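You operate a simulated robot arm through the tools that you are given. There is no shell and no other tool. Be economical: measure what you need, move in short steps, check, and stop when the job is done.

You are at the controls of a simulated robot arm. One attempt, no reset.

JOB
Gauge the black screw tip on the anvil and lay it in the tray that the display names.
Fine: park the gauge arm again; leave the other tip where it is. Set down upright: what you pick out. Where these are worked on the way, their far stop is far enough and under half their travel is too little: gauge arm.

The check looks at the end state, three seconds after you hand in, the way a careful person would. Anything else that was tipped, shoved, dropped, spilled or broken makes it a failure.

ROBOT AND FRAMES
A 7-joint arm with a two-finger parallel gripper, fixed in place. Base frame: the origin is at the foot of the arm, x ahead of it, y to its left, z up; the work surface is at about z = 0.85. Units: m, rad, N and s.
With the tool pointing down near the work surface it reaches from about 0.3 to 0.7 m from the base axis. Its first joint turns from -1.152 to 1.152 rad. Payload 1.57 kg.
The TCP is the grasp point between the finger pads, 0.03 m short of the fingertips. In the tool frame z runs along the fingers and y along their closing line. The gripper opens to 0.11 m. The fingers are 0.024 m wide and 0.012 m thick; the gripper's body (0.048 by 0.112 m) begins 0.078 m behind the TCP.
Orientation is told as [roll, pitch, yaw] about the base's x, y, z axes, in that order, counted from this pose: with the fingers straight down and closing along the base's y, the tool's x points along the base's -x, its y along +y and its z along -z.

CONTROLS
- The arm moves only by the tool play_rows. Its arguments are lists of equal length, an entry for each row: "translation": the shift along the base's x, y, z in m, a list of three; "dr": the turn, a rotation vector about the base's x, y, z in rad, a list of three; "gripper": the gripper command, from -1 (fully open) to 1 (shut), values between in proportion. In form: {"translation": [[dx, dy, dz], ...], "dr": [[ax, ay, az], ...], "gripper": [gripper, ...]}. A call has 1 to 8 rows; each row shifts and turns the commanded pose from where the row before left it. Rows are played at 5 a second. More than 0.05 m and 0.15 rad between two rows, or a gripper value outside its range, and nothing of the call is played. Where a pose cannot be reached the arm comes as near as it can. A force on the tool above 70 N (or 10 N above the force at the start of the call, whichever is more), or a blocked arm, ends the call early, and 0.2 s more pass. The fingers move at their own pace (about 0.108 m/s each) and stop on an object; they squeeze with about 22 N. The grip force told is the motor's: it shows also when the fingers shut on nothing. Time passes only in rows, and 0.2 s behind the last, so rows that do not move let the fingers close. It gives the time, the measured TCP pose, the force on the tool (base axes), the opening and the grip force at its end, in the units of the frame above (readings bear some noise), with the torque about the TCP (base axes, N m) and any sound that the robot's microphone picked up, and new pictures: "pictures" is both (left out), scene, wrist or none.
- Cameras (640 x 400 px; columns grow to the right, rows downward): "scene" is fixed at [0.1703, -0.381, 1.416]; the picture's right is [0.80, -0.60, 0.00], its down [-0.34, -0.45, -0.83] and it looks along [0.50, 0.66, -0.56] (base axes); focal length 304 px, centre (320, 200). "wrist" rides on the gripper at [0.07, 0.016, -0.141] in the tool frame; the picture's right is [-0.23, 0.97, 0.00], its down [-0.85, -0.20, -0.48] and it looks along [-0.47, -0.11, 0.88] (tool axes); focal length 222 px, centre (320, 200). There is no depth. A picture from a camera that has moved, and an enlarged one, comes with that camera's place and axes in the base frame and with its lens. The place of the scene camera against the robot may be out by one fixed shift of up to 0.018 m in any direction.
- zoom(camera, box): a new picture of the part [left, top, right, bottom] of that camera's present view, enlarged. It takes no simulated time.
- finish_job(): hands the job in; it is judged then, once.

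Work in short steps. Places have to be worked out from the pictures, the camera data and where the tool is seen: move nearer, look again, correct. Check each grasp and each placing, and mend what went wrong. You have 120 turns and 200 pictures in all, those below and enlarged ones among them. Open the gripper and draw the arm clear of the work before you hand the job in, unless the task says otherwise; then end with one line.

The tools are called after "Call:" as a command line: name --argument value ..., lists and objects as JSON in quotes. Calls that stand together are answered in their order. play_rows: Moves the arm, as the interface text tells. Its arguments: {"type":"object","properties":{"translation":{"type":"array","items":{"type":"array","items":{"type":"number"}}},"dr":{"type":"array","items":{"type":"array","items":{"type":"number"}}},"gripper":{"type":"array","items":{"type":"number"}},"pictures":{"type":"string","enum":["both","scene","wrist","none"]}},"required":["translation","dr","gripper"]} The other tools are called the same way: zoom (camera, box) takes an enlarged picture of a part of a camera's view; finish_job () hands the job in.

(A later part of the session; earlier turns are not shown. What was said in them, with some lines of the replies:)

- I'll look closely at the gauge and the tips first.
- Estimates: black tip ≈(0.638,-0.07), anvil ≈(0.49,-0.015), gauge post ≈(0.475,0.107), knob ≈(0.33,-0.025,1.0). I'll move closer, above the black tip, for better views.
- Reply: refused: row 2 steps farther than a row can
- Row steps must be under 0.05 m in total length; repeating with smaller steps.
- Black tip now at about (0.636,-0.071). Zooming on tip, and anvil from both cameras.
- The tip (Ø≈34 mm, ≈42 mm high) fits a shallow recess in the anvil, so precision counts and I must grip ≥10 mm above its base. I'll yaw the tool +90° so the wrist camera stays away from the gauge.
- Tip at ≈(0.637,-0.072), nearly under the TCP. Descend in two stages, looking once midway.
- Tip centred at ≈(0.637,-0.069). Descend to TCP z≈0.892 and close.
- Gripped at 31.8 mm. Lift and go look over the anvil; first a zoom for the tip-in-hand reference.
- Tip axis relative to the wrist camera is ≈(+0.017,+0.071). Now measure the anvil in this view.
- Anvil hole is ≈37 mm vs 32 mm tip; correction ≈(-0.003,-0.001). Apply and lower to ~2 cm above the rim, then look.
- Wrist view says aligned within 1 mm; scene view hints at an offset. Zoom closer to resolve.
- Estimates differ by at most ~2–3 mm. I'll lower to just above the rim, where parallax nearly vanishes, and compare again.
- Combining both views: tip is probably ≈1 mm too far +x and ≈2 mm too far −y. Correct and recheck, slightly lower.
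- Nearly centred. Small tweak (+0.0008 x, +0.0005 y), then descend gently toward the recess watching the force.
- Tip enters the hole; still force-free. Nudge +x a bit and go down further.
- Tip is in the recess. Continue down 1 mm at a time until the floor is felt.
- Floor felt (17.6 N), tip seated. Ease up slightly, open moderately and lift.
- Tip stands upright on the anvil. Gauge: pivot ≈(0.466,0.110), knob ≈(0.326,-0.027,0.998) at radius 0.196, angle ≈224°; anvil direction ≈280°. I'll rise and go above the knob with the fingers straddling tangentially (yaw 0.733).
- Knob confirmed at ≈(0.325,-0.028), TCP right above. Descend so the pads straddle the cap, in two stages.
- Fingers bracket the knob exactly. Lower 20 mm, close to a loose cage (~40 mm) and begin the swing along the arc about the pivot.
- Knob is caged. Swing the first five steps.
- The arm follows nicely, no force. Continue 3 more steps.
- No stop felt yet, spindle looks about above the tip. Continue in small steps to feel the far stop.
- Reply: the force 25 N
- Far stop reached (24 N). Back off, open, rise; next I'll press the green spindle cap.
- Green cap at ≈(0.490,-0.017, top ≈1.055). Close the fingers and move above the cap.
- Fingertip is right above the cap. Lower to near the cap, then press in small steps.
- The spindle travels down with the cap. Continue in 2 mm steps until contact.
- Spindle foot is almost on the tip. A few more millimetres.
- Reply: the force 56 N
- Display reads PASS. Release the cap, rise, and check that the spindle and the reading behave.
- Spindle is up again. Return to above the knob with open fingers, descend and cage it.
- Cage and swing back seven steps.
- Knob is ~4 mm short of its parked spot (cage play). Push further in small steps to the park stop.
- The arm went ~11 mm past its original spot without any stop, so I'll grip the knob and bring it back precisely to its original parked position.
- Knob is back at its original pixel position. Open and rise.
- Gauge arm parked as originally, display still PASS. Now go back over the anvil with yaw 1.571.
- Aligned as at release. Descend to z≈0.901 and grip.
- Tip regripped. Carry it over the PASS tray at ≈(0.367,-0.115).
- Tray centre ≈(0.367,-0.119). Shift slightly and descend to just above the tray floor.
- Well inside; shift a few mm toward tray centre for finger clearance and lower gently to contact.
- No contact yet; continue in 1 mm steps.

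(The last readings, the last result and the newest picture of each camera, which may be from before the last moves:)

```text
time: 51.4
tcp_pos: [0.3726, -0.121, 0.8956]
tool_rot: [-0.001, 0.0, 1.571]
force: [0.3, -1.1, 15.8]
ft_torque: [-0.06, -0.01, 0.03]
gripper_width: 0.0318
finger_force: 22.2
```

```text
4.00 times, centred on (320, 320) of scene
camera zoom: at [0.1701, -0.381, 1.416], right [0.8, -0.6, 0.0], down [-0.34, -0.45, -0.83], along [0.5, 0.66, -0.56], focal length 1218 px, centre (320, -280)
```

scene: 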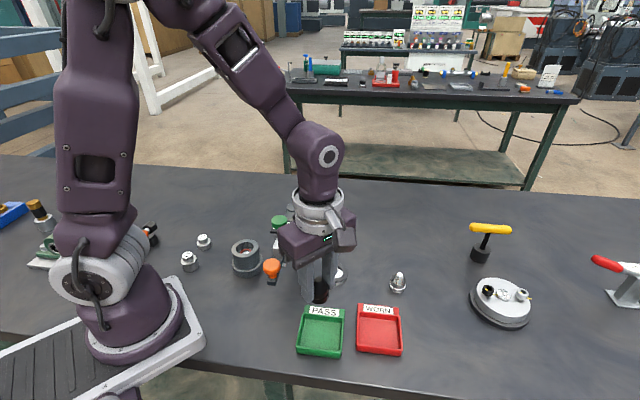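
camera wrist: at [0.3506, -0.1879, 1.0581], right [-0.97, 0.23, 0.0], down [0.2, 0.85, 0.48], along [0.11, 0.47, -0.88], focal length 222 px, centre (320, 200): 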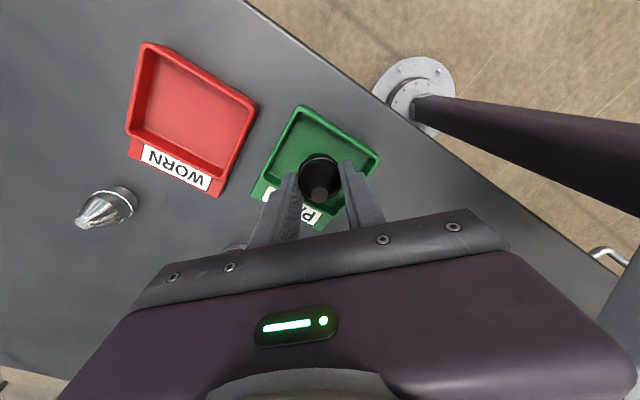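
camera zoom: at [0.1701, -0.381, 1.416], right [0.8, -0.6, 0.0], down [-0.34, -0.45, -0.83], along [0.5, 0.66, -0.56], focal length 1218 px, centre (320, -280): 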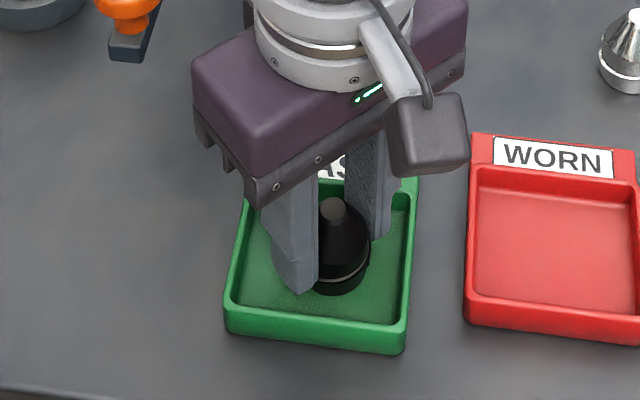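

Contact with the tray floor (16 N). Ease, open a little, and lift straight up.

Call:
play_rows --translation '[[0, 0, 0.001], [0, 0, 0], [0, 0, 0], [0, 0, 0.02], [0, 0, 0.04], [0, 0, 0.045], [0, 0, 0.045], [0, 0, 0]]' --dr '[[0, 0, 0], [0, 0, 0], [0, 0, 0], [0, 0, 0], [0, 0, 0], [0, 0, 0], [0, 0, 0], [0, 0, 0]]' --gripper '[1, 0.18, 0.18, 0.18, 0.18, 0.18, 0.18, 0.18]'

Call:
zoom --camera "scene" --box '[270, 270, 370, 370]'

```text
time: 53.2
tcp_pos: [0.371, -0.1207, 1.0475]
tool_rot: [0.0, 0.001, 1.571]
force: [0.3, 0.2, -0.8]
ft_torque: [0.0, 0.01, -0.04]
gripper_width: 0.045
finger_force: 0.0
camera wrist: at [0.3549, -0.1895, 1.1893], right [-0.97, 0.23, 0.0], down [0.2, 0.85, 0.48], along [0.11, 0.47, -0.88], focal length 222 px, centre (320, 200)
```

scene: 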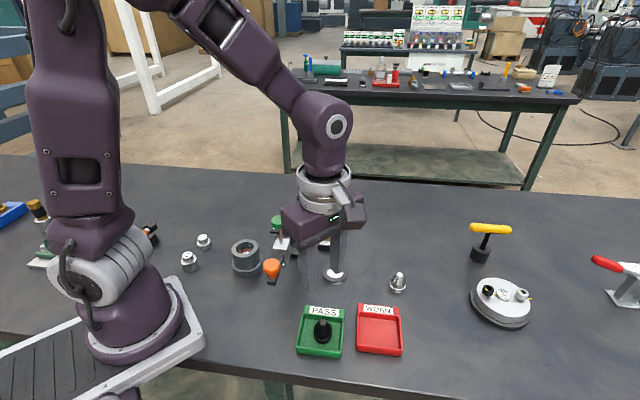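
wrist: 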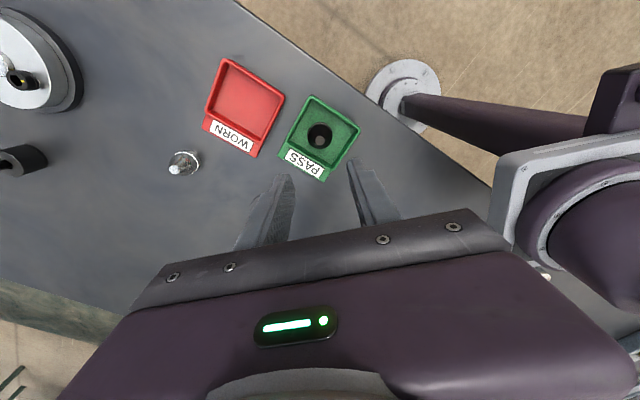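

```text
4.00 times, centred on (320, 320) of scene
camera zoom: at [0.1703, -0.381, 1.416], right [0.8, -0.6, 0.0], down [-0.34, -0.45, -0.83], along [0.5, 0.66, -0.56], focal length 1218 px, centre (320, -280)
```

zoom: 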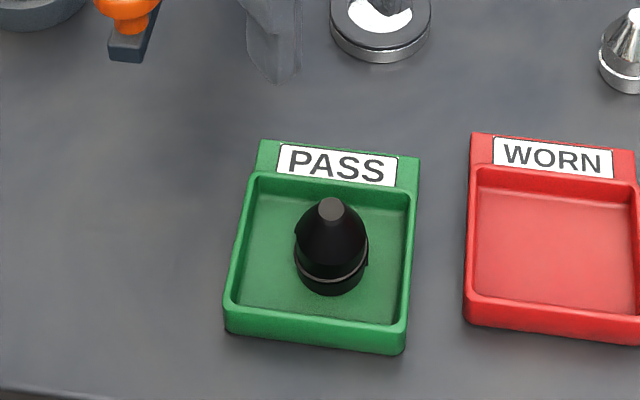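

Tip stands upright in the PASS tray. Open fully and draw the arm up and clear, with a final look at everything.

Call:
play_rows --translation '[[0, 0, 0.045], [0, 0, 0.045], [0.02, 0, 0.04], [0.03, 0, 0.03], [0.03, 0, 0.02], [0, 0, 0]]' --dr '[[0, 0, 0], [0, 0, 0], [0, 0, 0], [0, 0, 0], [0, 0, 0], [0, 0, 0]]' --gripper '[0.18, 0.18, -1, -1, -1, -1]' --pictures "scene"

Call:
zoom --camera "scene" --box '[225, 190, 425, 360]'

```text
time: 54.6
tcp_pos: [0.4517, -0.1225, 1.2258]
tool_rot: [0.0, -0.001, 1.571]
force: [0.3, 0.5, -0.3]
ft_torque: [0.03, -0.04, -0.01]
gripper_width: 0.1103
finger_force: 0.1
```

scene: 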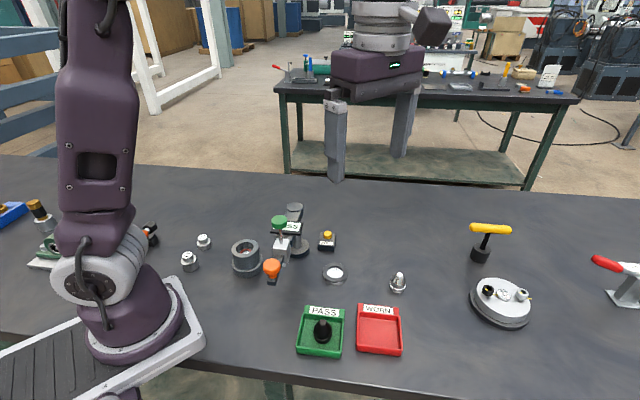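

```text
2.35 times, centred on (325, 275) of scene
camera zoom: at [0.1703, -0.381, 1.416], right [0.8, -0.6, 0.0], down [-0.34, -0.45, -0.83], along [0.5, 0.66, -0.56], focal length 716 px, centre (308, 24)
```

zoom: 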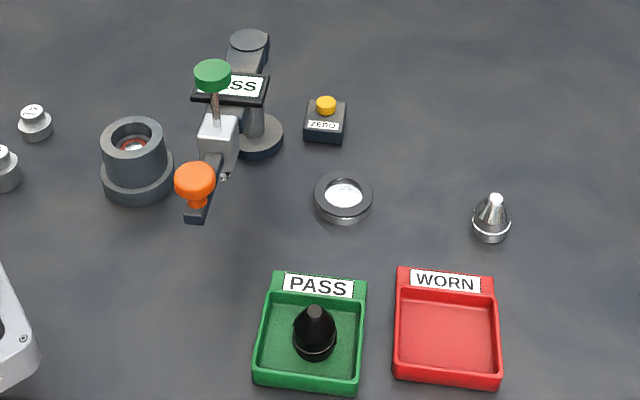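

Everything is in place: gauge arm parked, silver tip untouched, black tip upright in PASS. Handing in.

Call:
finish_job

```text
The job is handed in.
```

I gauged the black tip on the anvil, the display read PASS, and the tip now stands upright in the PASS tray; the gauge arm is back where it was parked and the silver tip was not touched.
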